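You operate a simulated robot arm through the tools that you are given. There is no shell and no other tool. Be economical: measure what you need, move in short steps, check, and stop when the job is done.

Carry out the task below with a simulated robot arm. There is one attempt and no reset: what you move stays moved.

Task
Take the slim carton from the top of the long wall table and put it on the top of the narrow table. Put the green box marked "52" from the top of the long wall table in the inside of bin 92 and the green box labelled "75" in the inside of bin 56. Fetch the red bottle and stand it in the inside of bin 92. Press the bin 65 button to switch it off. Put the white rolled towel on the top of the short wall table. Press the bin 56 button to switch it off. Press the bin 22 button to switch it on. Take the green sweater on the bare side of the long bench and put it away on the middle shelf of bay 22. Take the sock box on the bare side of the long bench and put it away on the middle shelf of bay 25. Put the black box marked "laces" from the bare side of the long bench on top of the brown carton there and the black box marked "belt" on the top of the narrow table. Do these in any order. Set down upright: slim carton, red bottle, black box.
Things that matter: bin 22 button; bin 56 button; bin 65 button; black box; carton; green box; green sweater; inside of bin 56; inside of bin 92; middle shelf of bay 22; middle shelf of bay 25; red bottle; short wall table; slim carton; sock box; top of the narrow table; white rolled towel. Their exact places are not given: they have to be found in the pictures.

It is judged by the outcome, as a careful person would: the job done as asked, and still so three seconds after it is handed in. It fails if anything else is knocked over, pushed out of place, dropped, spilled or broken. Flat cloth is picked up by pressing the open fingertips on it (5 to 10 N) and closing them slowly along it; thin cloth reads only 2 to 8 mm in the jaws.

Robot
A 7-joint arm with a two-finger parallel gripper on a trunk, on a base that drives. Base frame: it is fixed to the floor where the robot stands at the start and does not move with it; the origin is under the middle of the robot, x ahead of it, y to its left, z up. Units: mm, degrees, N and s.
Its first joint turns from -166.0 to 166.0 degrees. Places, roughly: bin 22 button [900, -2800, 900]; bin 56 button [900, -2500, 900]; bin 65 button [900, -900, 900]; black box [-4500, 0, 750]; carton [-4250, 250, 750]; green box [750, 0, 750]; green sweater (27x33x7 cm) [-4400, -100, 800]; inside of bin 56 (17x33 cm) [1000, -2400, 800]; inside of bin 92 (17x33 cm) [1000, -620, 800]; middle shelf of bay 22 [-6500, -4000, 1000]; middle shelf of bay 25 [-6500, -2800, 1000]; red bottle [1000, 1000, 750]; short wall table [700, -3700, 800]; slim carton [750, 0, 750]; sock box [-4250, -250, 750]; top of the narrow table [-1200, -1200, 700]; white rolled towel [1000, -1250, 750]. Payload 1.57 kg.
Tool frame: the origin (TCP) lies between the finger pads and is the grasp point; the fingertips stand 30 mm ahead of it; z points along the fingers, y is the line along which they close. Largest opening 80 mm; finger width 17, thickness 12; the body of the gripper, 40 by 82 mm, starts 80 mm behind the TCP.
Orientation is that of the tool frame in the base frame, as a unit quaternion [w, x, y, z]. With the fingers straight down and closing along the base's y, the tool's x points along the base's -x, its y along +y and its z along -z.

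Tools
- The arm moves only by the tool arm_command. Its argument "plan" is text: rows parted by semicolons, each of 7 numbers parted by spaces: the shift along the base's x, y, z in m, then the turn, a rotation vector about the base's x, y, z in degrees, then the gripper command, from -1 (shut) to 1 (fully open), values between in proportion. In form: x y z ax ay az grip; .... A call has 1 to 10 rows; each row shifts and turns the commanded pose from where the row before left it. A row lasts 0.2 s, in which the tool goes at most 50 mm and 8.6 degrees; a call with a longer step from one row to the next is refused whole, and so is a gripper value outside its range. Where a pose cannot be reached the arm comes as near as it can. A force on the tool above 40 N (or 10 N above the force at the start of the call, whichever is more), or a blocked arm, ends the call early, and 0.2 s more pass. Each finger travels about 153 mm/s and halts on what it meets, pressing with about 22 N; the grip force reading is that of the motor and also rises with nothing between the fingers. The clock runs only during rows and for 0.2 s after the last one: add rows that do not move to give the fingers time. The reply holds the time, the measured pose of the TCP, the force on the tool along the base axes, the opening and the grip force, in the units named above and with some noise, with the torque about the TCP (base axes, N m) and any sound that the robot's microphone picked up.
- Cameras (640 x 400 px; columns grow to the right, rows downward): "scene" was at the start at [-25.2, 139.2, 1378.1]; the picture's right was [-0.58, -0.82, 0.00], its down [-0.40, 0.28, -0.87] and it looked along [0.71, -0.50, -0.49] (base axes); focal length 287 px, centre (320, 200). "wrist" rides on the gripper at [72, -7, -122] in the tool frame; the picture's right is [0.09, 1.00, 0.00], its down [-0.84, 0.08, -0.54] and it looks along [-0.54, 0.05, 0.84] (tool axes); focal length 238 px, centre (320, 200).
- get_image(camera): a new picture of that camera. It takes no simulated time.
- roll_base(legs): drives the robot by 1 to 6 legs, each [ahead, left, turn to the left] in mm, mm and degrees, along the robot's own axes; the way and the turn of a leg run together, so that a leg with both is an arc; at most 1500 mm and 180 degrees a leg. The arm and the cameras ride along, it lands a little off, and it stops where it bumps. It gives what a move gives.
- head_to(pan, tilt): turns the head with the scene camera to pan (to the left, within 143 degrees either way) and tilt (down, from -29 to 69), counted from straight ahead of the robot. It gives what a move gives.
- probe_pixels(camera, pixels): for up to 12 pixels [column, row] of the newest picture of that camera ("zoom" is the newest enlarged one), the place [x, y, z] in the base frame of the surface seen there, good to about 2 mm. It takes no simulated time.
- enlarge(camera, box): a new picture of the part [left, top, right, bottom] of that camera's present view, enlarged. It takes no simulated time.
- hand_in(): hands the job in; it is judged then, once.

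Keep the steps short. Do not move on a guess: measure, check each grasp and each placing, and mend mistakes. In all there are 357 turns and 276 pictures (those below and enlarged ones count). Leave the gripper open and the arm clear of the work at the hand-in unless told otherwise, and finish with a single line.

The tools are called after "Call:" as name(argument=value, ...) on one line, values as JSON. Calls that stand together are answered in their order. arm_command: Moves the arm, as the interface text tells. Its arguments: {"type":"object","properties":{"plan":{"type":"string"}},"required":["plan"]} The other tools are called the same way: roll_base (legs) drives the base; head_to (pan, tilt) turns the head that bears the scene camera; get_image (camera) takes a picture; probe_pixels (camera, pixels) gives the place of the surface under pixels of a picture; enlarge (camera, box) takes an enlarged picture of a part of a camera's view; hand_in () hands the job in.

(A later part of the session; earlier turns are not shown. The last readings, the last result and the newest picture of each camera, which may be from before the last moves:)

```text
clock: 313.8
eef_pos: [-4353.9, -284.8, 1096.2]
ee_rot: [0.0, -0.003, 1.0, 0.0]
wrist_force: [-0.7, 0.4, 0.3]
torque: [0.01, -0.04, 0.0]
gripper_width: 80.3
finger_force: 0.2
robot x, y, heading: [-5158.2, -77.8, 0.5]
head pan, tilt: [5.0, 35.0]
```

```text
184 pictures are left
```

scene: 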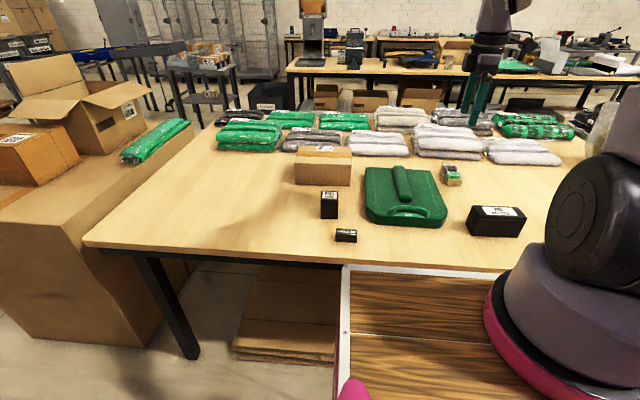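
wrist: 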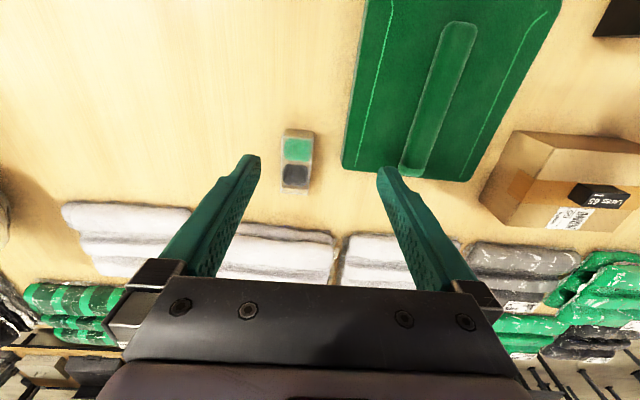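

Call:
enlarge(camera="wrist", box=[240, 100, 380, 210])

Call:
probe_pixels(camera="wrist", pixels=[[297, 150], [297, 173], [290, 135], [310, 136], [283, 160], [309, 165], [285, 186], [306, 187], [297, 140]])

```text
3.64 times, centred on (310, 155) of wrist
```

zoom: 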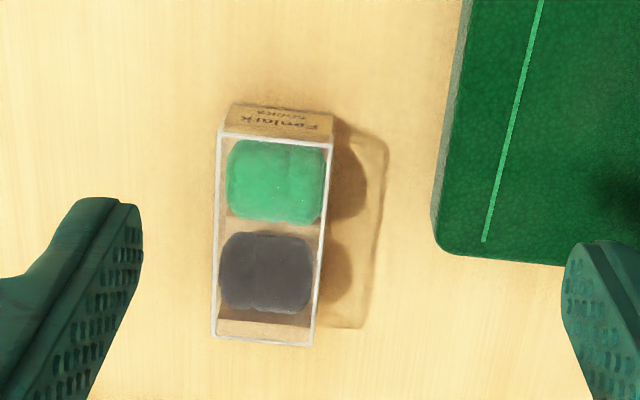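

```text
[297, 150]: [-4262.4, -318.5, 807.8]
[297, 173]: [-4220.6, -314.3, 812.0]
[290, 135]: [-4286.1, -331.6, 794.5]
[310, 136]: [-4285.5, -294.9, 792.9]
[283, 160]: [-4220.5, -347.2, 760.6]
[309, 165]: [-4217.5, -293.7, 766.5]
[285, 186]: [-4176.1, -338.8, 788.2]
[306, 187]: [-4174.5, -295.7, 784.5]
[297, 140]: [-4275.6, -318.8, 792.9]
```

Sock box centre ≈(−4230,−317), ~56 mm wide, top ~815. Move above.

Call:
arm_command(plan="0.042 -0.011 0 0 0 0 1;0.041 -0.011 0 0 0 0 1;0.041 -0.01 0 0 0 0 1;0 0 -0.045 0 0 0 1;0 0 -0.045 0 0 0 1;0 0 -0.045 0 0 0 1;0 0 -0.04 0 0 0 1;0 0 0 0 0 0 1")

Call:
get_image(camera="wrist")

```text
clock: 315.6
eef_pos: [-4229.8, -316.7, 920.9]
ee_rot: [0.0, -0.002, 1.0, 0.0]
wrist_force: [0.4, 0.4, 0.4]
torque: [0.02, -0.01, 0.0]
gripper_width: 80.3
finger_force: 0.1
robot x, y, heading: [-5160.6, -77.8, 0.3]
head pan, tilt: [5.0, 35.0]
```

```text
182 pictures are left
```

wrist: 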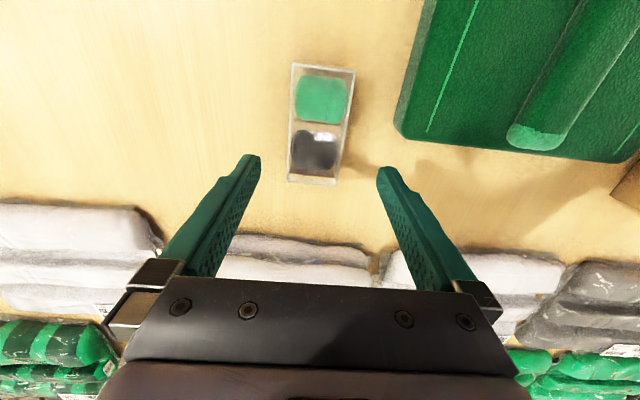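

Call:
arm_command(plan="0 0 -0.04 0 0 0 1;0 0 -0.04 0 0 0 1;0 0 -0.025 0 0 0 1;0 0 -0.015 0 0 0 1;0 0 0 0 0 0 1")

Call:
get_image(camera="wrist")

```text
clock: 316.8
eef_pos: [-4229.3, -316.2, 800.7]
ee_rot: [0.0, -0.003, 1.0, 0.001]
wrist_force: [-0.3, 0.3, -0.4]
torque: [0.0, -0.01, -0.01]
gripper_width: 79.8
finger_force: 0.1
robot x, y, heading: [-5162.0, -75.3, 0.1]
head pan, tilt: [5.0, 35.0]
```

```text
181 pictures are left
```

wrist: 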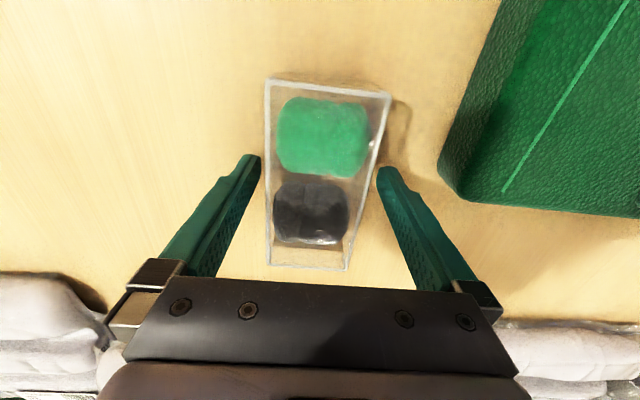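

Call:
arm_command(plan="0 0 0 0 0 -3 0.7;0 0 0 0 0 0 0.3;0 0 0 0 0 0 -0.2;0 0 0 0 0 0 -1;0 0 0 0 0 0 -1")

Call:
arm_command(plan="0 0 0.02 0 0 0 -1;0 0 0.04 0 0 0 -1;0 0 0.045 0 0 0 -1;0 0 0.045 0 0 0 -1;0 0 0.045 0 0 0 -1;0 0 0.045 0 0 0 -1;0 0 0.04 0 0 0 -1;0 0 0 0 0 0 -1")

Call:
get_image(camera="wrist")

```text
clock: 318.0
eef_pos: [-4229.0, -318.1, 801.5]
ee_rot: [0.001, 0.024, 1.0, 0.0]
wrist_force: [1.1, 0.1, 1.6]
torque: [-0.08, -0.03, 0.04]
gripper_width: 57.8
finger_force: 22.4
robot x, y, heading: [-5161.4, -80.0, 0.3]
head pan, tilt: [5.0, 35.0]
```

```text
clock: 319.8
eef_pos: [-4229.6, -317.0, 1081.4]
ee_rot: [0.0, 0.024, 1.0, 0.0]
wrist_force: [0.3, -0.4, -0.4]
torque: [0.02, -0.01, -0.01]
gripper_width: 57.7
finger_force: 22.2
robot x, y, heading: [-5155.9, -77.1, 0.5]
head pan, tilt: [5.0, 35.0]
```

```text
180 pictures are left
```

wrist: 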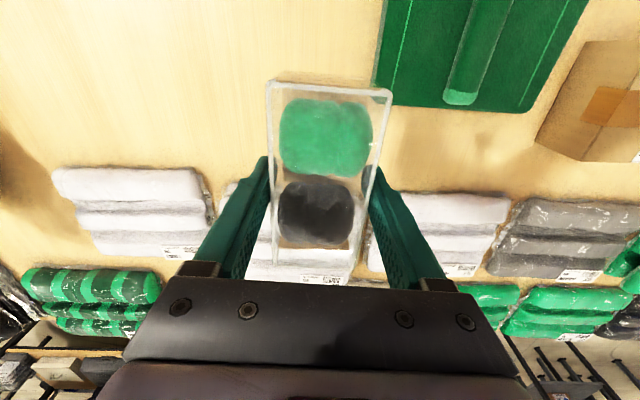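

Held. Inside the shelf bay there isn't headroom for a vertical tool, so I'll set the box back down and regrasp with the fingers tilted 45° forward. Lower back to where it was.

Call:
arm_command(plan="-0.02 0 -0.045 0 0 0 -1;-0.02 0 -0.045 0 0 0 -1;-0.02 0 -0.045 0 0 0 -1;0 0 -0.045 0 0 0 -1;0 0 -0.045 0 0 0 -1;0 0 -0.035 0 0 0 -1;0 0 -0.015 0 0 0 -1;0 0 -0.004 0 0 0 -1;0 0 0 0 0 0 -1")

Call:
arm_command(plan="0 0 -0.0008 0 0 0 -1;0 0 0 0 0 0 -0.3;0 0 0 0 0 0 0.5;0 0 0 0 0 0 1;0 0 0.03 0 0 0 1;0 0 0.045 0 0 0 1;0 0 0.045 0 0 0 1")

```text
clock: 321.8
eef_pos: [-4289.2, -317.2, 802.4]
ee_rot: [0.0, 0.023, 1.0, 0.001]
wrist_force: [0.2, -0.5, -0.9]
torque: [0.01, -0.01, 0.04]
gripper_width: 57.5
finger_force: 21.9
robot x, y, heading: [-5159.0, -78.7, 0.3]
head pan, tilt: [5.0, 35.0]
```

```text
clock: 323.4
eef_pos: [-4291.7, -316.3, 920.6]
ee_rot: [-0.001, 0.024, 1.0, 0.0]
wrist_force: [-0.5, -0.8, -0.8]
torque: [0.01, 0.04, -0.02]
gripper_width: 80.3
finger_force: 0.0
robot x, y, heading: [-5160.3, -79.8, 0.4]
head pan, tilt: [5.0, 35.0]
```

Box set at (−4290,−317). Now tilt the tool 45° (fingers forward-down), backing off a bit.

Call:
arm_command(plan="-0.02 0 0.005 0 -7.5 0 1;-0.02 0 0 0 -7.5 0 1;-0.02 0 0 0 -7.5 0 1;-0.02 0 0 0 -7.5 0 1;-0.02 0 0 0 -7.5 0 1;-0.02 0 0 0 -7.5 0 1;0 0 0 0 0 0 1")

Call:
get_image(camera="wrist")

Call:
get_image(camera="scene")

```text
clock: 325.0
eef_pos: [-4411.1, -317.7, 926.2]
ee_rot: [0.383, 0.022, 0.924, 0.01]
wrist_force: [-0.1, -0.6, -0.4]
torque: [0.03, 0.03, -0.01]
gripper_width: 79.9
finger_force: 0.1
robot x, y, heading: [-5157.4, -74.6, 0.2]
head pan, tilt: [5.0, 35.0]
```

```text
179 pictures are left
```

wrist: 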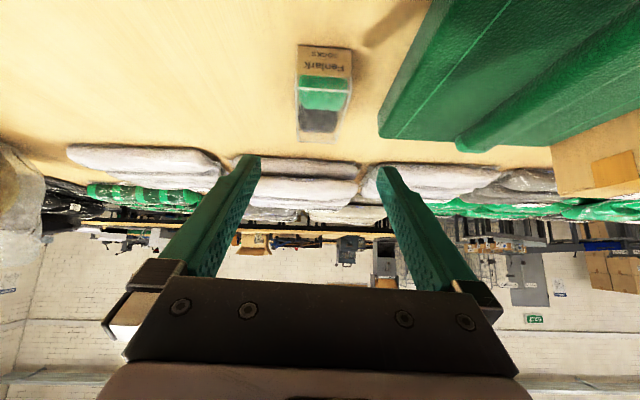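

```text
178 pictures are left
```

scene: 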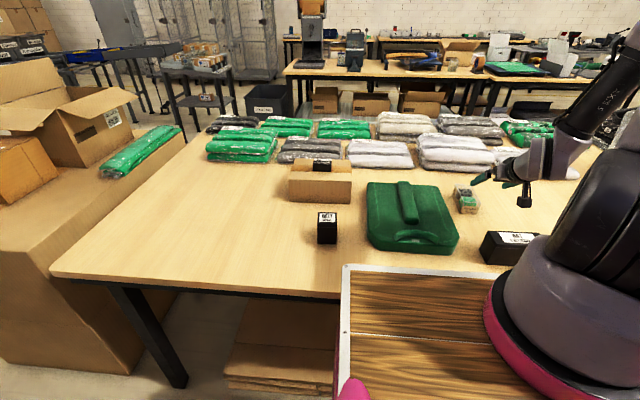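

The camera body hangs below the tool; check it against the HAT box.

Call:
probe_pixels(camera="scene", pixels=[[490, 236], [530, 236], [485, 258], [500, 245], [525, 202], [525, 190], [466, 199], [540, 245]])

```text
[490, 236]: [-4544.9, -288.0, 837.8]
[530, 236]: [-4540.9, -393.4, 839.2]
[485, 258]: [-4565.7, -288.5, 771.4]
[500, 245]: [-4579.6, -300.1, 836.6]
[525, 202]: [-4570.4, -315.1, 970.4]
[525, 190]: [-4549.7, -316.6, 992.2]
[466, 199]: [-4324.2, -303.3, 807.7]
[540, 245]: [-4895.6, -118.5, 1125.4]
```

Hat box ends near x −4530; camera will come down at about −4459, clear. Move forward above the box, then down.

Call:
arm_command(plan="0.04 0 0 0 0 0 1;0.04 0 0 0 0 0 1;0.031 0 0 0 0 0 1;0 0 -0.03 0 0 0 1;0 0 -0.03 0 0 0 1;0 0 0 0 0 0 1")

Call:
get_image(camera="wrist")

```text
clock: 326.4
eef_pos: [-4299.9, -319.6, 866.7]
ee_rot: [0.382, 0.021, 0.924, 0.01]
wrist_force: [-0.1, 0.3, 0.0]
torque: [0.0, 0.03, 0.01]
gripper_width: 80.1
finger_force: 0.0
robot x, y, heading: [-5160.0, -77.9, 0.4]
head pan, tilt: [5.0, 35.0]
```

```text
177 pictures are left
```

wrist: 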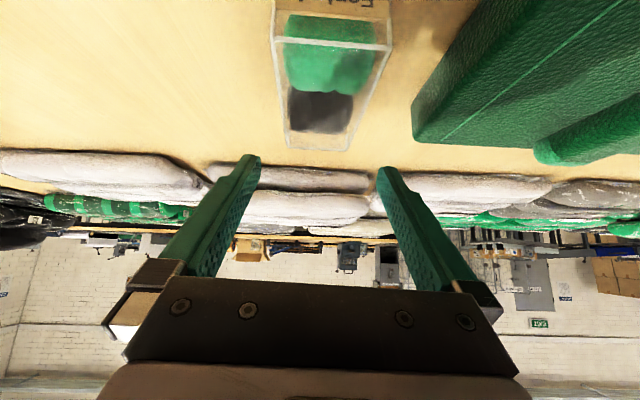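

Call:
arm_command(plan="0 0 -0.03 0 0 0 1;0 0 -0.025 0 0 0 1;0 0 -0.014 0 0 0 1;0 0 0 0 0 0 1;0 0 0 0 0 0 0.4;0 0 0 0 0 0 -0.2;0 0 0 0 0 0 -1;0 0 0 0 0 0 -1")

Call:
get_image(camera="wrist")

Call:
enlarge(camera="scene", box=[400, 130, 600, 270])

```text
clock: 328.2
eef_pos: [-4299.5, -318.3, 797.6]
ee_rot: [0.382, 0.021, 0.924, 0.01]
wrist_force: [0.0, -0.1, 0.6]
torque: [0.02, 0.0, -0.02]
gripper_width: 57.5
finger_force: 21.8
robot x, y, heading: [-5157.6, -72.6, 0.1]
head pan, tilt: [5.0, 35.0]
```

```text
176 pictures are left
```

wrist: 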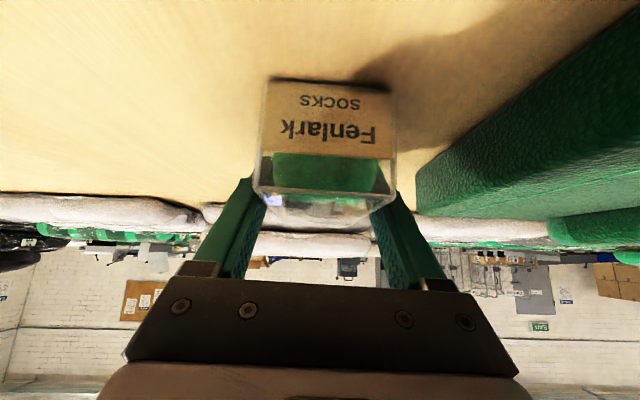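

```text
2.86 times, centred on (500, 200) of scene
```

zoom: 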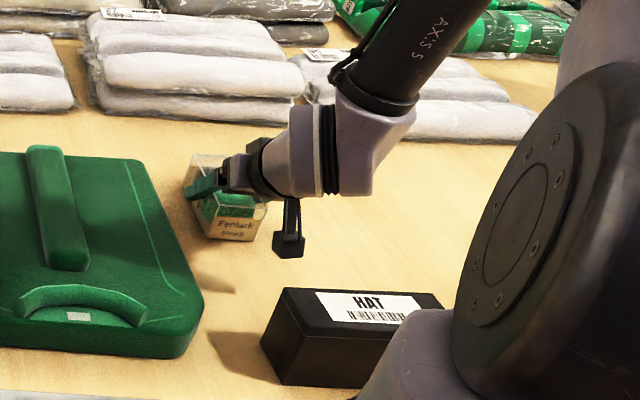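

Held at 57.5 mm. Lift and retract the arm.

Call:
arm_command(plan="0 0 0.03 0 0 0 -1;0 0 0.045 0 0 0 -1;0 0 0.045 0 0 0 -1;0 0 0.045 0 0 0 -1;-0.02 0 0.045 0 0 0 -1;-0.03 0 0.035 0 0 0 -1;-0.03 0.01 0.035 0 0 0 -1;-0.03 0.015 0.035 0 0 0 -1;-0.03 0.02 0.03 0 0 0 -1;-0.03 0.02 0.03 0 0 0 -1")

Call:
get_image(camera="wrist")

```text
clock: 330.4
eef_pos: [-4470.4, -253.4, 1171.6]
ee_rot: [0.382, 0.023, 0.924, 0.009]
wrist_force: [0.7, -0.3, -1.7]
torque: [0.08, 0.02, 0.06]
gripper_width: 57.5
finger_force: 21.8
robot x, y, heading: [-5161.2, -75.3, 0.3]
head pan, tilt: [5.0, 35.0]
```

```text
174 pictures are left
```

wrist: 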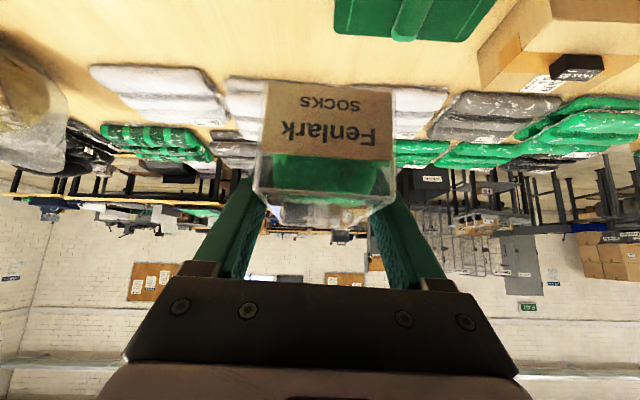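

Secure. Drive to bay 25: back off, turn right, along the aisle, turn right to face the shelf.

Call:
roll_base(legs=[[-130, 0, 0], [0, 0, -90.3], [1400, 0, 0], [1350, 0, 0], [0, 0, -90]])

Call:
head_to(pan=10, tilt=20)

Call:
get_image(camera="scene")

```text
clock: 352.5
eef_pos: [-5998.9, -2650.1, 1172.8]
ee_rot: [0.004, 0.923, -0.035, -0.382]
wrist_force: [-0.7, 0.6, -1.1]
torque: [0.0, -0.03, 0.01]
gripper_width: 57.7
finger_force: 21.9
robot x, y, heading: [-5314.4, -2843.4, 178.6]
head pan, tilt: [5.0, 35.0]
```

```text
clock: 353.2
eef_pos: [-5997.3, -2650.8, 1172.8]
ee_rot: [0.004, 0.923, -0.036, -0.382]
wrist_force: [0.1, -0.2, -2.1]
torque: [0.01, -0.02, 0.05]
gripper_width: 57.5
finger_force: 21.8
robot x, y, heading: [-5313.1, -2846.5, 178.9]
head pan, tilt: [10.0, 20.0]
```

```text
173 pictures are left
```

scene: 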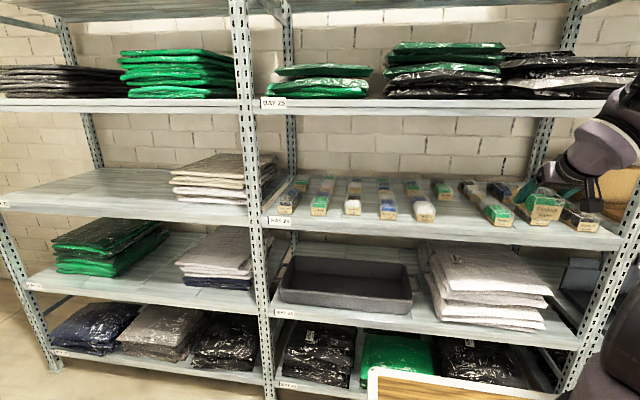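

Call:
enlarge(camera="scene", box=[250, 140, 640, 260])

Call:
probe_pixels(camera="scene", pixels=[[287, 207], [319, 207], [352, 207], [388, 210], [423, 213], [480, 215], [370, 213], [440, 205], [405, 222], [455, 230], [520, 220], [450, 240]])

```text
1.64 times, centred on (445, 200) of scene
```

zoom: 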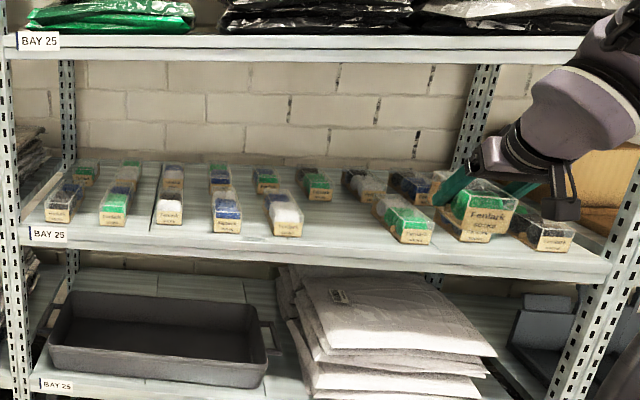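

```text
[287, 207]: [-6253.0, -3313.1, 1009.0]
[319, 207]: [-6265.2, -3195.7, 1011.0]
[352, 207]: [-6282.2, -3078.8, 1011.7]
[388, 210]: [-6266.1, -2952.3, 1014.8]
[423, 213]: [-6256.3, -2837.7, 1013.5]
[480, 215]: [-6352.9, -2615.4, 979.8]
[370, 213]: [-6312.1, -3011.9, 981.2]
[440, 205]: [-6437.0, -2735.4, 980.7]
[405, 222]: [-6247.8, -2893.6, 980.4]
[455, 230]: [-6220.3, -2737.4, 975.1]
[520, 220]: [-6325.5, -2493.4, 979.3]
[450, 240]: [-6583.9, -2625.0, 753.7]
```

There is a gap in the sock-box row at y≈−2718 (shelf z 980.5). Place there. First align at the front: y −2718, z 1080, turn +3.8°.

Call:
arm_command(plan="0 -0.034 -0.02 0 0 3.8 -1;0 -0.034 -0.025 0 0 0 -1;0 0 -0.045 0 0 0 -1;-0.04 0 0 0 0 0 -1;-0.04 0 0 0 0 0 -1;0 0 0 0 0 0 -1")

Call:
get_image(camera="wrist")

Call:
enlarge(camera="scene", box=[360, 100, 640, 270])

```text
clock: 354.6
eef_pos: [-6078.3, -2718.5, 1080.9]
ee_rot: [0.016, 0.924, -0.005, -0.382]
wrist_force: [1.4, -0.2, -1.5]
torque: [0.03, -0.02, -0.01]
gripper_width: 57.7
finger_force: 22.1
robot x, y, heading: [-5315.2, -2843.8, 178.7]
head pan, tilt: [10.0, 20.0]
```

```text
171 pictures are left
```

wrist: 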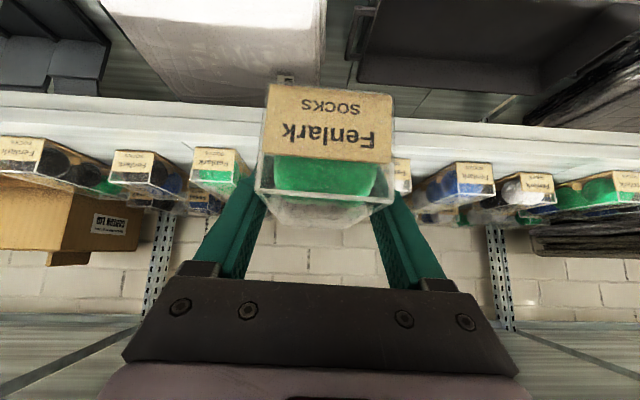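

```text
2.29 times, centred on (500, 185) of scene
```

zoom: 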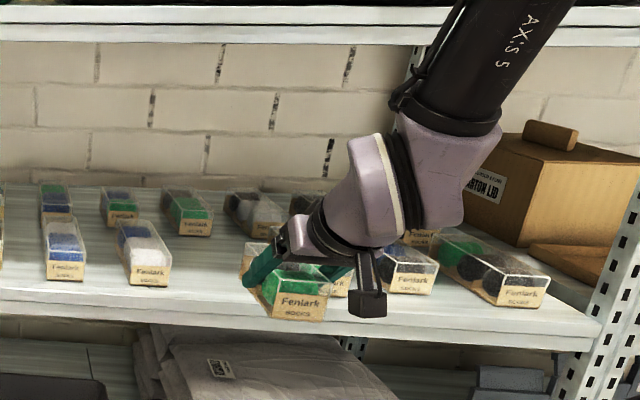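

Call:
probe_pixels(camera="wrist", pixels=[[194, 158], [233, 162], [395, 165], [410, 165], [404, 185], [145, 165]])

```text
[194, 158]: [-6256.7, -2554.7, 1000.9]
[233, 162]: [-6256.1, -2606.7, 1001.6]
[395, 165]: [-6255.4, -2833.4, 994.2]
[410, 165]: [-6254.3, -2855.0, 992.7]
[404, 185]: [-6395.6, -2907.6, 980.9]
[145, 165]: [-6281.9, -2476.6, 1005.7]
```

Gap y −2607…−2805. Go in 212 mm.

Call:
arm_command(plan="-0.04 0.002 0 0 0 0 -1;-0.04 0.002 0 0 0 0 -1;-0.04 0.002 0 0 0 0 -1;-0.04 0.002 0 0 0 0 -1;-0.03 0 0 0 0 0 -1;-0.022 0 0 0 0 0 -1;0 0 -0.03 0 0 0 -1;0 0 -0.02 0 0 0 -1;0 0 0 0 0 0 -1")

Call:
get_image(camera="scene")

Call:
get_image(camera="wrist")

```text
clock: 356.6
eef_pos: [-6289.2, -2710.6, 1031.2]
ee_rot: [0.016, 0.924, -0.005, -0.382]
wrist_force: [-0.2, 0.3, -2.1]
torque: [-0.04, -0.01, 0.0]
gripper_width: 57.5
finger_force: 22.3
robot x, y, heading: [-5315.4, -2846.9, 178.3]
head pan, tilt: [10.0, 20.0]
```

```text
169 pictures are left
```

scene: 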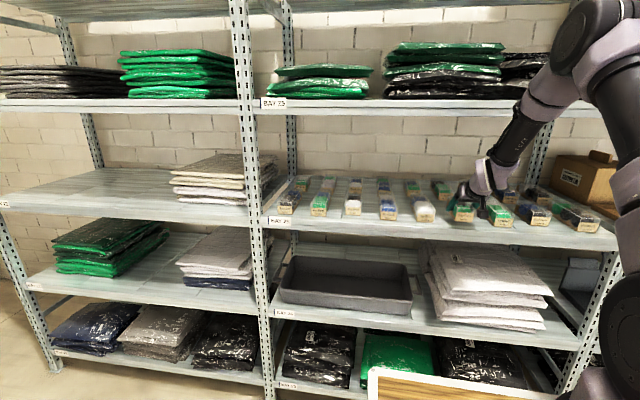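

```text
168 pictures are left
```

wrist: 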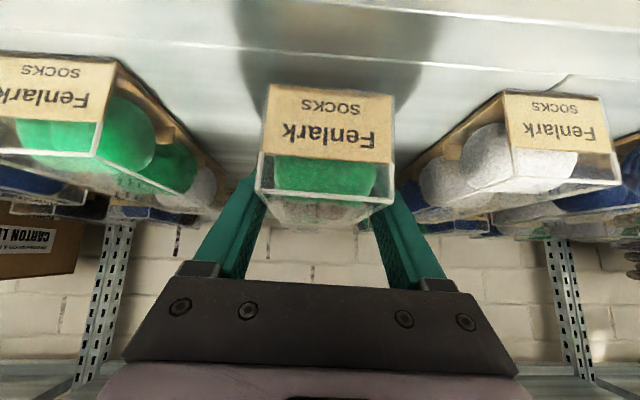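

Well centred between neighbours. Lower the last ~13 mm gently.

Call:
arm_command(plan="0 0 -0.008 0 0 0 -1;0 0 -0.003 0 0 0 -1;0 0 -0.001 0 0 0 -1;0 0 0 0 0 0 -1")

```text
clock: 357.6
eef_pos: [-6290.6, -2710.2, 1020.4]
ee_rot: [0.015, 0.924, -0.005, -0.382]
wrist_force: [0.4, -0.3, -1.0]
torque: [-0.01, -0.02, 0.0]
gripper_width: 57.7
finger_force: 21.8
robot x, y, heading: [-5313.1, -2844.2, 178.4]
head pan, tilt: [10.0, 20.0]
```

Call:
arm_command(plan="0 0 -0.001 0 0 0 -1;0 0 -0.001 0 0 0 -1;0 0 0 0 0 0 -1")

```text
clock: 358.4
eef_pos: [-6291.1, -2708.6, 1018.1]
ee_rot: [0.017, 0.924, -0.005, -0.382]
wrist_force: [-0.3, 0.4, -0.7]
torque: [0.0, -0.02, -0.01]
gripper_width: 57.7
finger_force: 22.0
robot x, y, heading: [-5315.2, -2846.2, 178.5]
head pan, tilt: [10.0, 20.0]
```

Call:
arm_command(plan="0 0 -0.001 0 0 0 -1;0 0 -0.001 0 0 0 -1;0 0 0 0 0 0 -1")

```text
clock: 359.2
eef_pos: [-6289.8, -2709.1, 1016.5]
ee_rot: [0.016, 0.924, -0.005, -0.382]
wrist_force: [1.4, -0.9, 7.6]
torque: [0.23, -0.46, -0.06]
gripper_width: 57.7
finger_force: 22.5
robot x, y, heading: [-5316.9, -2844.2, 178.7]
head pan, tilt: [10.0, 20.0]
```

Contact. Open and withdraw along the tool axis.

Call:
arm_command(plan="0 0 0 0 0 0 -0.2;0 0 0 0 0 0 0.6;0 0 0 0 0 0 1;0.02 0 0.02 0 0 0 1;0.03 0 0.03 0 0 0 1;0.03 0 0.03 0 0 0 1;0.035 0 0.02 0 0 0 1;0.045 0 0 0 0 0 1;0.045 0 0 0 0 0 1")

Call:
get_image(camera="wrist")

```text
clock: 361.2
eef_pos: [-6086.7, -2708.9, 1116.3]
ee_rot: [0.016, 0.924, -0.005, -0.381]
wrist_force: [-1.5, -0.3, -0.6]
torque: [0.0, -0.01, -0.02]
gripper_width: 80.0
finger_force: 0.2
robot x, y, heading: [-5314.5, -2851.2, 178.7]
head pan, tilt: [10.0, 20.0]
```

```text
167 pictures are left
```

wrist: 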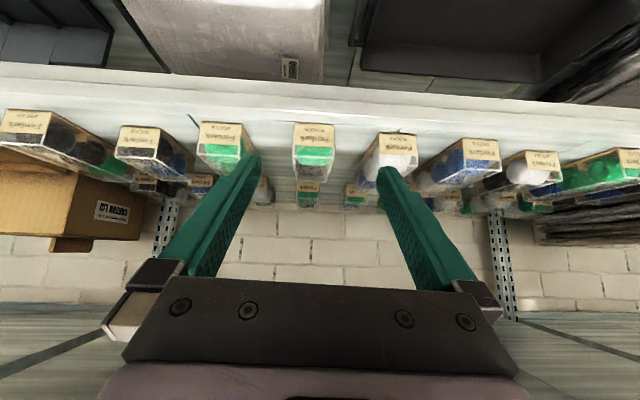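

Sock box put away. Retract and return to the bench for the sweater.

Call:
arm_command(plan="0.04 0 0.03 0 0 0 1;0.04 0 0.03 0 0 0 1")

Call:
roll_base(legs=[[0, 0, -88.7], [1450, 0, 0], [1400, 0, 0], [0, 0, -90]])

Call:
head_to(pan=5, tilt=35)

Call:
get_image(camera="scene")

Call:
get_image(camera="wrist")

```text
clock: 361.8
eef_pos: [-6006.0, -2710.1, 1175.9]
ee_rot: [0.017, 0.924, -0.005, -0.381]
wrist_force: [-1.1, -0.6, -0.1]
torque: [-0.04, -0.02, 0.02]
gripper_width: 80.3
finger_force: 0.1
robot x, y, heading: [-5311.3, -2842.7, 178.6]
head pan, tilt: [10.0, 20.0]
```

```text
clock: 383.2
eef_pos: [-4592.3, -137.2, 1175.8]
ee_rot: [0.382, 0.0, 0.924, 0.018]
wrist_force: [0.0, -1.2, -0.1]
torque: [-0.01, 0.0, 0.02]
gripper_width: 80.1
finger_force: 0.0
robot x, y, heading: [-5282.0, -8.1, -1.1]
head pan, tilt: [10.0, 20.0]
```

```text
clock: 383.9
eef_pos: [-4593.2, -136.3, 1176.0]
ee_rot: [0.383, 0.0, 0.924, 0.018]
wrist_force: [0.2, -0.3, -0.4]
torque: [0.03, 0.03, -0.01]
gripper_width: 79.8
finger_force: 0.0
robot x, y, heading: [-5286.0, -6.6, -0.6]
head pan, tilt: [5.0, 35.0]
```

```text
166 pictures are left
```

scene: 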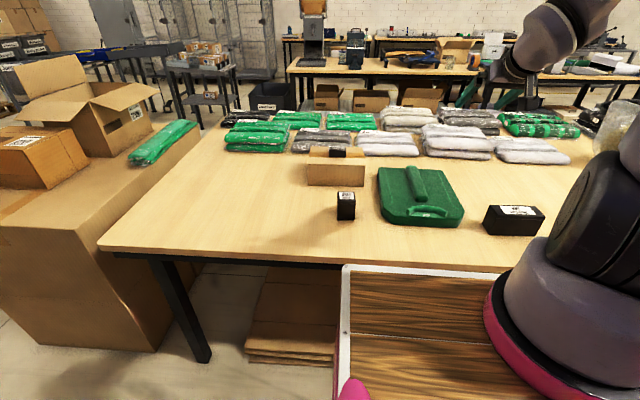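

```text
165 pictures are left
```

wrist: 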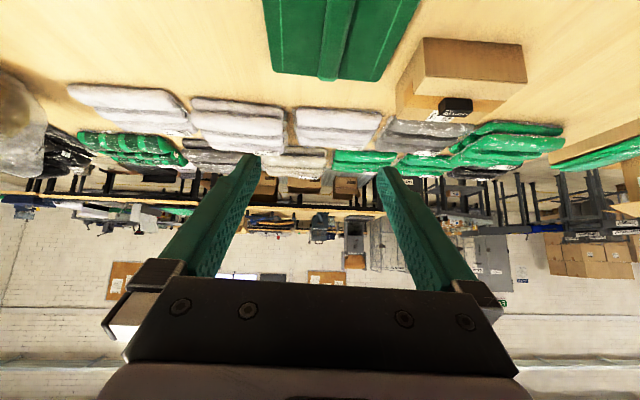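

Call:
enlarge(camera="scene", box=[360, 150, 480, 240])

Call:
probe_pixels(camera="scene", pixels=[[407, 170], [414, 170], [412, 180], [422, 180], [411, 190], [427, 195], [419, 200], [407, 186], [417, 186], [424, 186], [400, 186], [415, 168]])

```text
4.44 times, centred on (420, 195) of scene
```

zoom: 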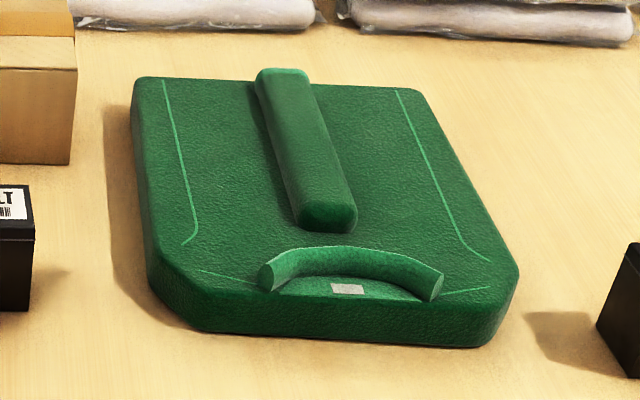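

```text
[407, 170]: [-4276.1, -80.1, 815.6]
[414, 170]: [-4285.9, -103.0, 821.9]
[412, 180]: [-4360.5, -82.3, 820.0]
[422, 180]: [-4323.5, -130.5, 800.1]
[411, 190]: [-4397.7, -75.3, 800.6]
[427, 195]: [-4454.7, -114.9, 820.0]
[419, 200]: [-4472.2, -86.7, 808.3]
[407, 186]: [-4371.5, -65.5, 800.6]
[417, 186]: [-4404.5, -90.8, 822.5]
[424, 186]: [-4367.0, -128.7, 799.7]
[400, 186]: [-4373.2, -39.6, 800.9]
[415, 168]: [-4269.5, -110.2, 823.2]
```

Ridge on the sweater: 44 mm wide centred y≈−100, top 822 over slab 800, x −4260…−4475. I'll square the tool and go above the ridge with the 45° tool, contact aimed at x≈−4415.

Call:
arm_command(plan="0.04 0.009 0 -1.9 0 -0.8 1;0.04 0.009 0 0 0 0 1;0.04 0.009 0 0 0 0 1;0.04 0.009 0 0 0 0 1;0 0 -0.045 0 0 0 1;0 0 -0.045 0 0 0 1;0 0 -0.045 0 0 0 1;0 0 -0.045 0 0 0 1;0 0 -0.045 0 0 0 1;0 0 -0.03 0 0 0 1")

Call:
get_image(camera="wrist")

```text
clock: 386.1
eef_pos: [-4431.7, -100.4, 921.9]
ee_rot: [0.382, 0.0, 0.924, 0.0]
wrist_force: [0.1, 0.3, 0.8]
torque: [-0.01, 0.02, -0.02]
gripper_width: 80.0
finger_force: 0.1
robot x, y, heading: [-5283.6, -7.9, -0.6]
head pan, tilt: [5.0, 35.0]
```

```text
163 pictures are left
```

wrist: 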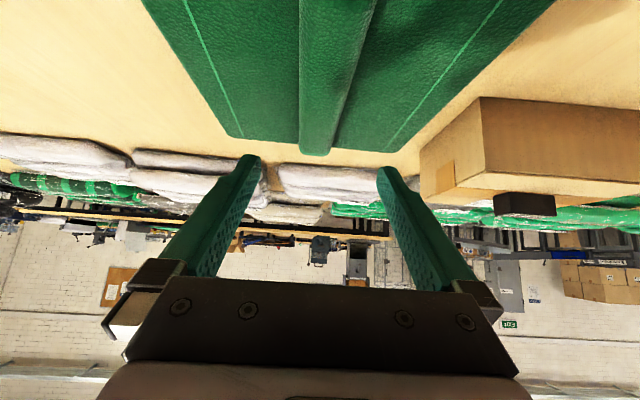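

Centred. Descend so the fingertips straddle the ridge just above the slab (TCP≈831).

Call:
arm_command(plan="0 0.002 -0.04 0 0 0 1;0 0 -0.03 0 0 0 1;0 0 -0.015 0 0 0 1;0 0 -0.005 0 0 0 1;0 0 0 0 0 0 1")

Call:
get_image(camera="wrist")

Call:
enlarge(camera="scene", box=[360, 150, 520, 250])

```text
clock: 387.4
eef_pos: [-4432.0, -97.5, 830.5]
ee_rot: [0.382, -0.001, 0.924, 0.001]
wrist_force: [-0.1, 0.4, 0.5]
torque: [-0.01, 0.0, 0.01]
gripper_width: 80.0
finger_force: 0.1
robot x, y, heading: [-5283.6, -8.4, -0.5]
head pan, tilt: [5.0, 35.0]
```

```text
162 pictures are left
```

wrist: 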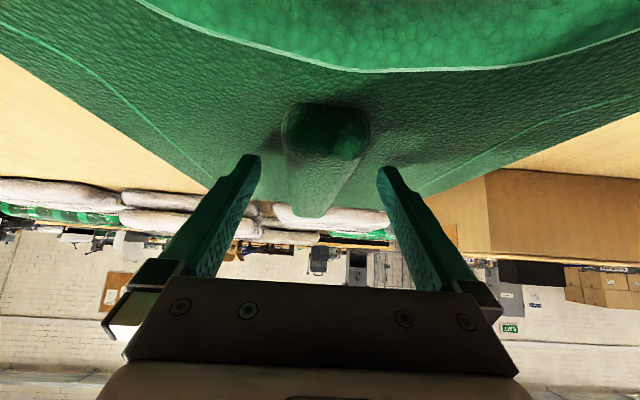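

```text
4.00 times, centred on (440, 200) of scene
```

zoom: 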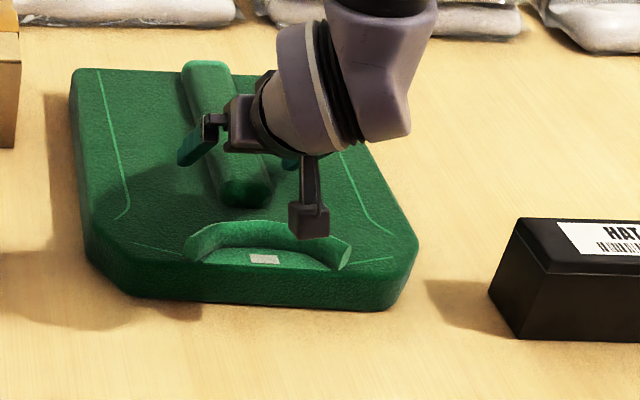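

Straddling the ridge. Close slowly.

Call:
arm_command(plan="0 0 -0.002 0 0 0 0.8;0 0 0 0 0 0 0.5;0 0 0 0 0 0 0.3;0 0 0 0 0 0 0.1;0 0 0 0 0 0 -0.2;0 0 0 0 0 0 -0.6;0 0 0 0 0 0 -1;0 0 0 0 0 0 -1")

Call:
arm_command(plan="0 0 0.01 0 0 0 -1;0 0 0.02 0 0 0 -1;0 0 0.02 0 0 0 -1;0 0 0.02 0 0 0 -1;0 0 0 0 0 0 -1;0 0 0 0 0 0 -1")

Call:
get_image(camera="wrist")

Call:
enlarge(camera="scene", box=[360, 150, 520, 250])

```text
clock: 389.1
eef_pos: [-4432.8, -98.1, 829.5]
ee_rot: [0.382, 0.0, 0.924, 0.001]
wrist_force: [0.6, -0.7, -0.3]
torque: [-0.24, -0.03, -0.34]
gripper_width: 46.1
finger_force: 22.1
robot x, y, heading: [-5282.9, -10.1, -1.0]
head pan, tilt: [5.0, 35.0]
```

```text
clock: 390.6
eef_pos: [-4432.9, -98.1, 898.7]
ee_rot: [0.381, -0.001, 0.924, 0.002]
wrist_force: [-0.1, 0.2, -5.2]
torque: [-0.02, 0.23, 0.02]
gripper_width: 45.8
finger_force: 22.3
robot x, y, heading: [-5286.1, -8.9, -0.7]
head pan, tilt: [5.0, 35.0]
```

```text
160 pictures are left
```

wrist: 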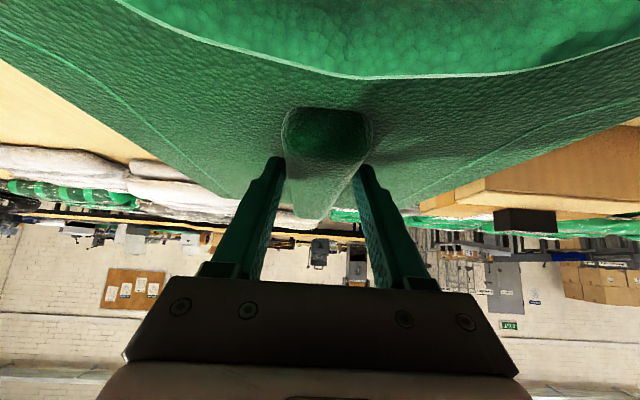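

```text
4.00 times, centred on (440, 200) of scene
```

zoom: 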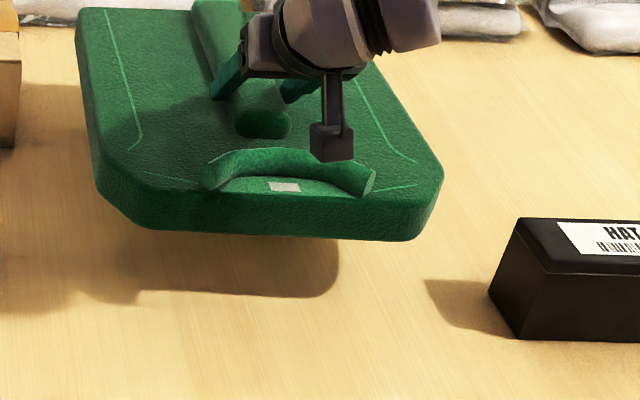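

Lifted cleanly and level (5 N, width 46). Raise and retract smoothly.

Call:
arm_command(plan="0 0 0.03 0 0 0 -1;0 0 0.04 0 0 0 -1;0 0 0.04 0 0 0 -1;0 0 0.04 0 0 0 -1;-0.02 0 0.04 0 0 0 -1;-0.03 0 0.03 0 0 0 -1;-0.03 0 0.03 0 0 0 -1;-0.03 0 0.02 0 0 0 -1;-0.03 0 0 0 0 0 -1;-0.02 0 0 0 0 0 -1")

Call:
get_image(camera="wrist")

```text
clock: 392.8
eef_pos: [-4591.4, -98.4, 1169.6]
ee_rot: [0.381, -0.001, 0.925, 0.0]
wrist_force: [0.3, -0.2, -4.8]
torque: [0.01, 0.2, -0.01]
gripper_width: 45.7
finger_force: 21.7
robot x, y, heading: [-5284.5, -9.9, -1.2]
head pan, tilt: [5.0, 35.0]
```

```text
158 pictures are left
```

wrist: 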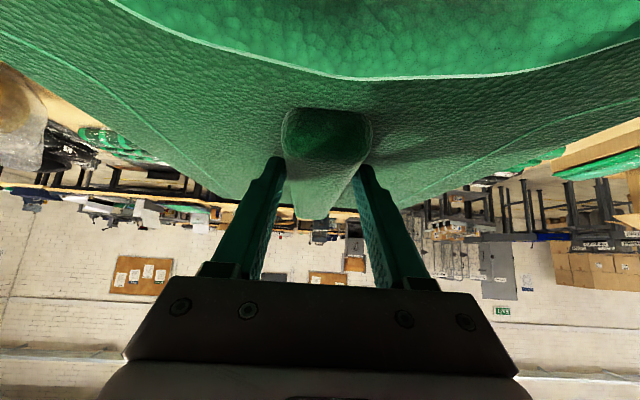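

Call:
roll_base(legs=[[0, 0, -88.8], [1400, 60, 0], [1400, 0, 0], [1340, 0, 0], [0, 0, -90]])

Call:
head_to(pan=15, tilt=20)

Call:
get_image(camera="scene")

```text
clock: 420.2
eef_pos: [-5948.1, -4056.3, 1169.5]
ee_rot: [0.001, 0.924, 0.001, -0.382]
wrist_force: [-0.4, -0.3, -4.7]
torque: [-0.01, -0.19, 0.0]
gripper_width: 45.9
finger_force: 21.7
robot x, y, heading: [-5253.5, -4142.8, 179.5]
head pan, tilt: [5.0, 35.0]
```

```text
clock: 421.0
eef_pos: [-5948.5, -4055.2, 1168.3]
ee_rot: [0.001, 0.924, 0.001, -0.382]
wrist_force: [-0.1, -0.1, -4.7]
torque: [0.0, -0.24, 0.0]
gripper_width: 45.6
finger_force: 22.2
robot x, y, heading: [-5252.1, -4144.0, 179.3]
head pan, tilt: [15.0, 20.0]
```

```text
157 pictures are left
```

scene: 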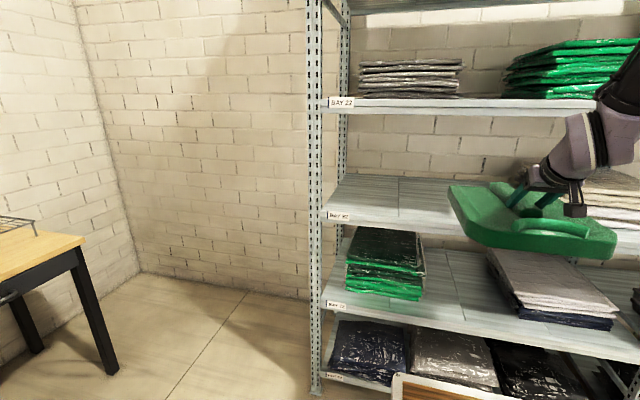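

Call:
probe_pixels(camera="scene", pixels=[[370, 215], [440, 226], [360, 195], [400, 180], [440, 180], [380, 110], [420, 104], [420, 98], [335, 212], [620, 185], [600, 215], [345, 180]])

Call:
enlarge(camera="scene", box=[310, 80, 640, 280])

```text
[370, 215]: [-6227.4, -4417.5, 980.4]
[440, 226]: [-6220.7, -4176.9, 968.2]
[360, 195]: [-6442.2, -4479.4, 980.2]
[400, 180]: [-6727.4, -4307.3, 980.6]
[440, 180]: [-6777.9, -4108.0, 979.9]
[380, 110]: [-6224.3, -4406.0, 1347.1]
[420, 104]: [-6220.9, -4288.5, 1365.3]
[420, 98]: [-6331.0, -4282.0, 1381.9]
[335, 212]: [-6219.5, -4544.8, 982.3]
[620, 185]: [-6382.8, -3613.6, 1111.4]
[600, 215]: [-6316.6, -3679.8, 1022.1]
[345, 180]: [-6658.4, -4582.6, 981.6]
```

```text
1.94 times, centred on (475, 180) of scene
```

zoom: 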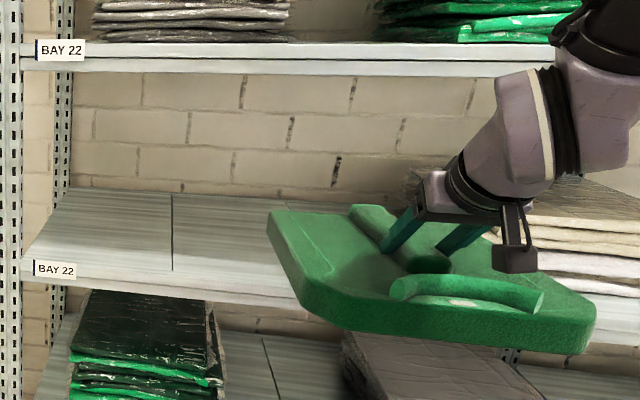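

Middle shelf of bay 22: z 980, free y −4540…−3850, headroom to 1340. Shift to y −4150 and lower to z 1095, drive ahead 80, then reach in.

Call:
arm_command(plan="0 -0.032 -0.015 0 0 0 -1;0 -0.032 -0.02 0 0 0 -1;0 -0.031 -0.02 0 0 0 -1;0 0 -0.02 0 0 0.5 -1;0 0 0 0 0 0 -1")

Call:
roll_base(legs=[[80, 0, 0]])

Call:
arm_command(plan="-0.03 0 0 0 0 0 -1;-0.04 0 0 0 0 0 -1;-0.04 0 0 0 0 0 -1;-0.04 0 0 0 0 0 -1;0 0 0 0 0 0 -1")

Call:
get_image(camera="scene")

```text
clock: 422.2
eef_pos: [-5948.1, -4150.3, 1093.7]
ee_rot: [0.003, 0.924, 0.006, -0.382]
wrist_force: [0.7, 0.5, -4.5]
torque: [-0.02, -0.19, 0.02]
gripper_width: 45.6
finger_force: 22.0
robot x, y, heading: [-5255.6, -4142.9, 179.5]
head pan, tilt: [15.0, 20.0]
```

```text
clock: 423.2
eef_pos: [-6027.6, -4148.8, 1094.6]
ee_rot: [0.002, 0.924, 0.005, -0.382]
wrist_force: [0.8, -0.5, -4.8]
torque: [-0.02, -0.21, -0.04]
gripper_width: 45.8
finger_force: 22.1
robot x, y, heading: [-5336.7, -4141.8, 179.3]
head pan, tilt: [15.0, 20.0]
```

```text
clock: 424.4
eef_pos: [-6179.3, -4149.1, 1092.6]
ee_rot: [0.002, 0.924, 0.005, -0.382]
wrist_force: [0.0, -0.9, -4.2]
torque: [0.03, -0.2, -0.02]
gripper_width: 45.9
finger_force: 21.9
robot x, y, heading: [-5332.4, -4142.8, 179.1]
head pan, tilt: [15.0, 20.0]
```

```text
155 pictures are left
```

scene: 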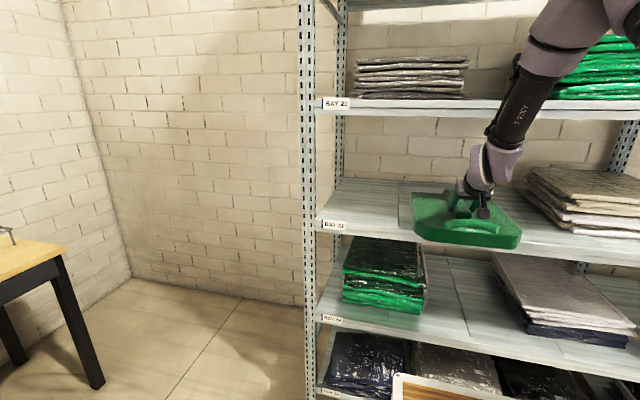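

Going well. Continue in 180 mm at the same height, with a check.

Call:
arm_command(plan="-0.035 0 0 0 0 0 -1;-0.035 0 0 0 0 0 -1;-0.03 0 0 0 0 0 -1;0 0 0 0 0 0 -1")

Call:
enlarge(camera="scene", box=[380, 40, 640, 260])

```text
clock: 425.4
eef_pos: [-6277.9, -4148.1, 1093.9]
ee_rot: [0.003, 0.924, 0.005, -0.382]
wrist_force: [0.1, 0.0, -4.9]
torque: [-0.01, -0.21, 0.04]
gripper_width: 45.7
finger_force: 22.0
robot x, y, heading: [-5338.6, -4148.0, 179.2]
head pan, tilt: [15.0, 20.0]
```

```text
1.82 times, centred on (510, 150) of scene
```

zoom: 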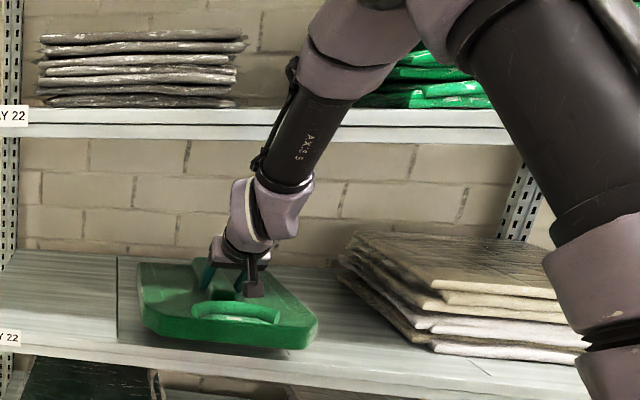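

Call:
probe_pixels(camera="zoom", pixels=[[315, 110], [300, 150], [285, 190], [340, 60], [265, 160], [270, 210], [255, 345], [200, 115], [480, 115], [290, 85]])

```text
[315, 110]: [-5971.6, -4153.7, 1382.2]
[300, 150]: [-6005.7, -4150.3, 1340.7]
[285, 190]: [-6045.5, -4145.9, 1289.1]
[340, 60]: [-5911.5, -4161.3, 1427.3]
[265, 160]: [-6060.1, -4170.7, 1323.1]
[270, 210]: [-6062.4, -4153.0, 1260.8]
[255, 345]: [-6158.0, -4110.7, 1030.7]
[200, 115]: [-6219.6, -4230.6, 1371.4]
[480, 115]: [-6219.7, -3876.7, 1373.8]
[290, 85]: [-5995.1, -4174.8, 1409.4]
```

Plenty of clearance. Move in 82 mm more, then lower.

Call:
arm_command(plan="-0.035 0 0 0 0 0 -1;-0.03 0 0 0 0 0 -1;-0.017 0 0 0 0 0 -1;0 0 -0.015 0 0 0 -1;0 0 -0.015 0 0 0 -1;0 0 -0.006 0 0 0 -1;0 0 0 0 0 0 -1")

Call:
get_image(camera="wrist")

Call:
enlarge(camera="scene", box=[380, 120, 640, 270])

```text
clock: 427.0
eef_pos: [-6361.0, -4149.6, 1056.9]
ee_rot: [0.003, 0.924, 0.006, -0.382]
wrist_force: [0.4, 0.0, -4.8]
torque: [-0.01, -0.24, 0.01]
gripper_width: 45.6
finger_force: 21.9
robot x, y, heading: [-5337.4, -4145.9, 179.4]
head pan, tilt: [15.0, 20.0]
```

```text
153 pictures are left
```

wrist: 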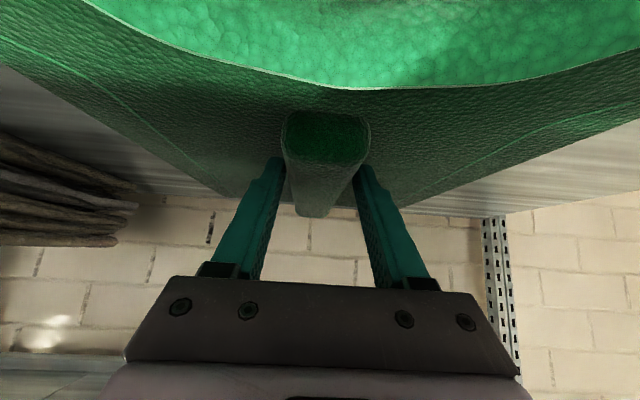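

```text
2.46 times, centred on (510, 195) of scene
```

zoom: 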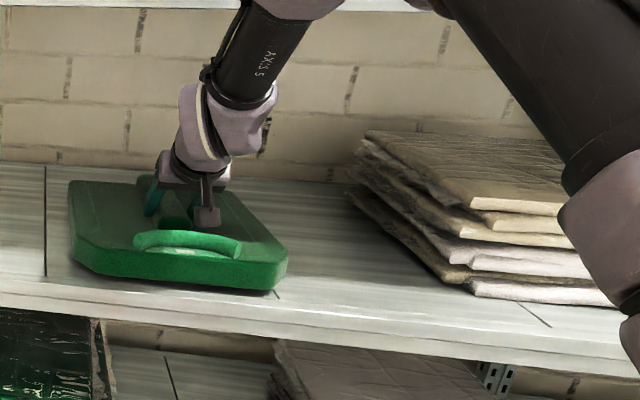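

Fine; go 30 mm deeper for margin, then lower to contact.

Call:
arm_command(plan="-0.03 0 0 0 0 0 -1;0 0 -0.003 0 0 0 -1;0 0 -0.002 0 0 0 -1;0 0 0 0 0 0 -1")

Call:
arm_command(plan="0 0 -0.0015 0 0 0 -1;0 0 -0.0015 0 0 0 -1;0 0 0 0 0 0 -1")

```text
clock: 428.0
eef_pos: [-6389.9, -4149.7, 1052.7]
ee_rot: [0.003, 0.924, 0.006, -0.382]
wrist_force: [0.0, 0.4, -4.7]
torque: [0.02, -0.09, -0.02]
gripper_width: 45.7
finger_force: 21.9
robot x, y, heading: [-5337.5, -4142.7, 179.5]
head pan, tilt: [15.0, 20.0]
```

```text
clock: 428.8
eef_pos: [-6390.0, -4149.9, 1049.0]
ee_rot: [0.003, 0.924, 0.005, -0.383]
wrist_force: [1.4, -0.6, 0.6]
torque: [0.02, 0.83, -0.04]
gripper_width: 46.0
finger_force: 21.8
robot x, y, heading: [-5337.1, -4140.2, 179.3]
head pan, tilt: [15.0, 20.0]
```

Weight is off the tool. Release and withdraw along the tool axis.

Call:
arm_command(plan="0 0 0 0 0 0 0.3;0 0 0 0 0 0 0.8;0 0 0 0 0 0 1;0 0 0.015 0 0 0 1;0.01 0 0.025 0 0 0 1;0.03 0 0.025 0 0 0 1;0.04 0 0 0 0 0 1;0.045 0 0 0 0 0 1;0.045 0 0 0 0 0 1;0.045 0 0 0 0 0 1")

Call:
get_image(camera="wrist")

Call:
enlarge(camera="scene", box=[380, 120, 640, 270])

```text
clock: 431.0
eef_pos: [-6174.6, -4147.8, 1116.2]
ee_rot: [0.003, 0.924, 0.006, -0.382]
wrist_force: [-1.2, -0.3, -0.1]
torque: [0.0, 0.01, 0.01]
gripper_width: 80.2
finger_force: 0.1
robot x, y, heading: [-5338.4, -4143.3, 179.3]
head pan, tilt: [15.0, 20.0]
```

```text
151 pictures are left
```

wrist: 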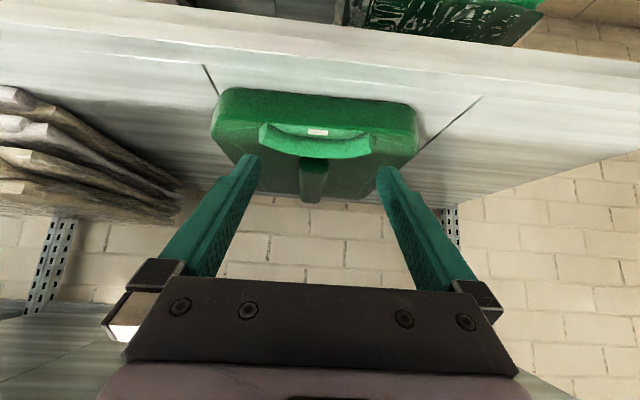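

```text
2.46 times, centred on (510, 195) of scene
```

zoom: 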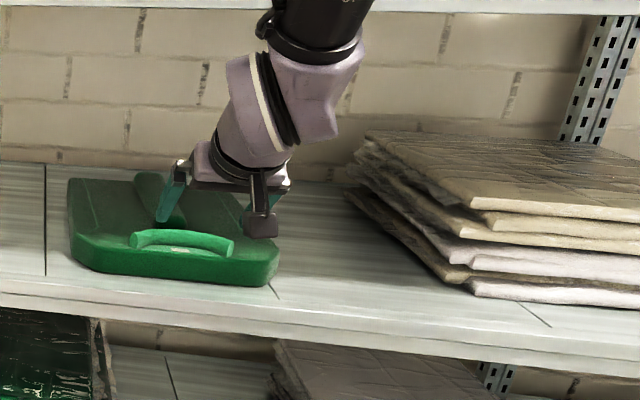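

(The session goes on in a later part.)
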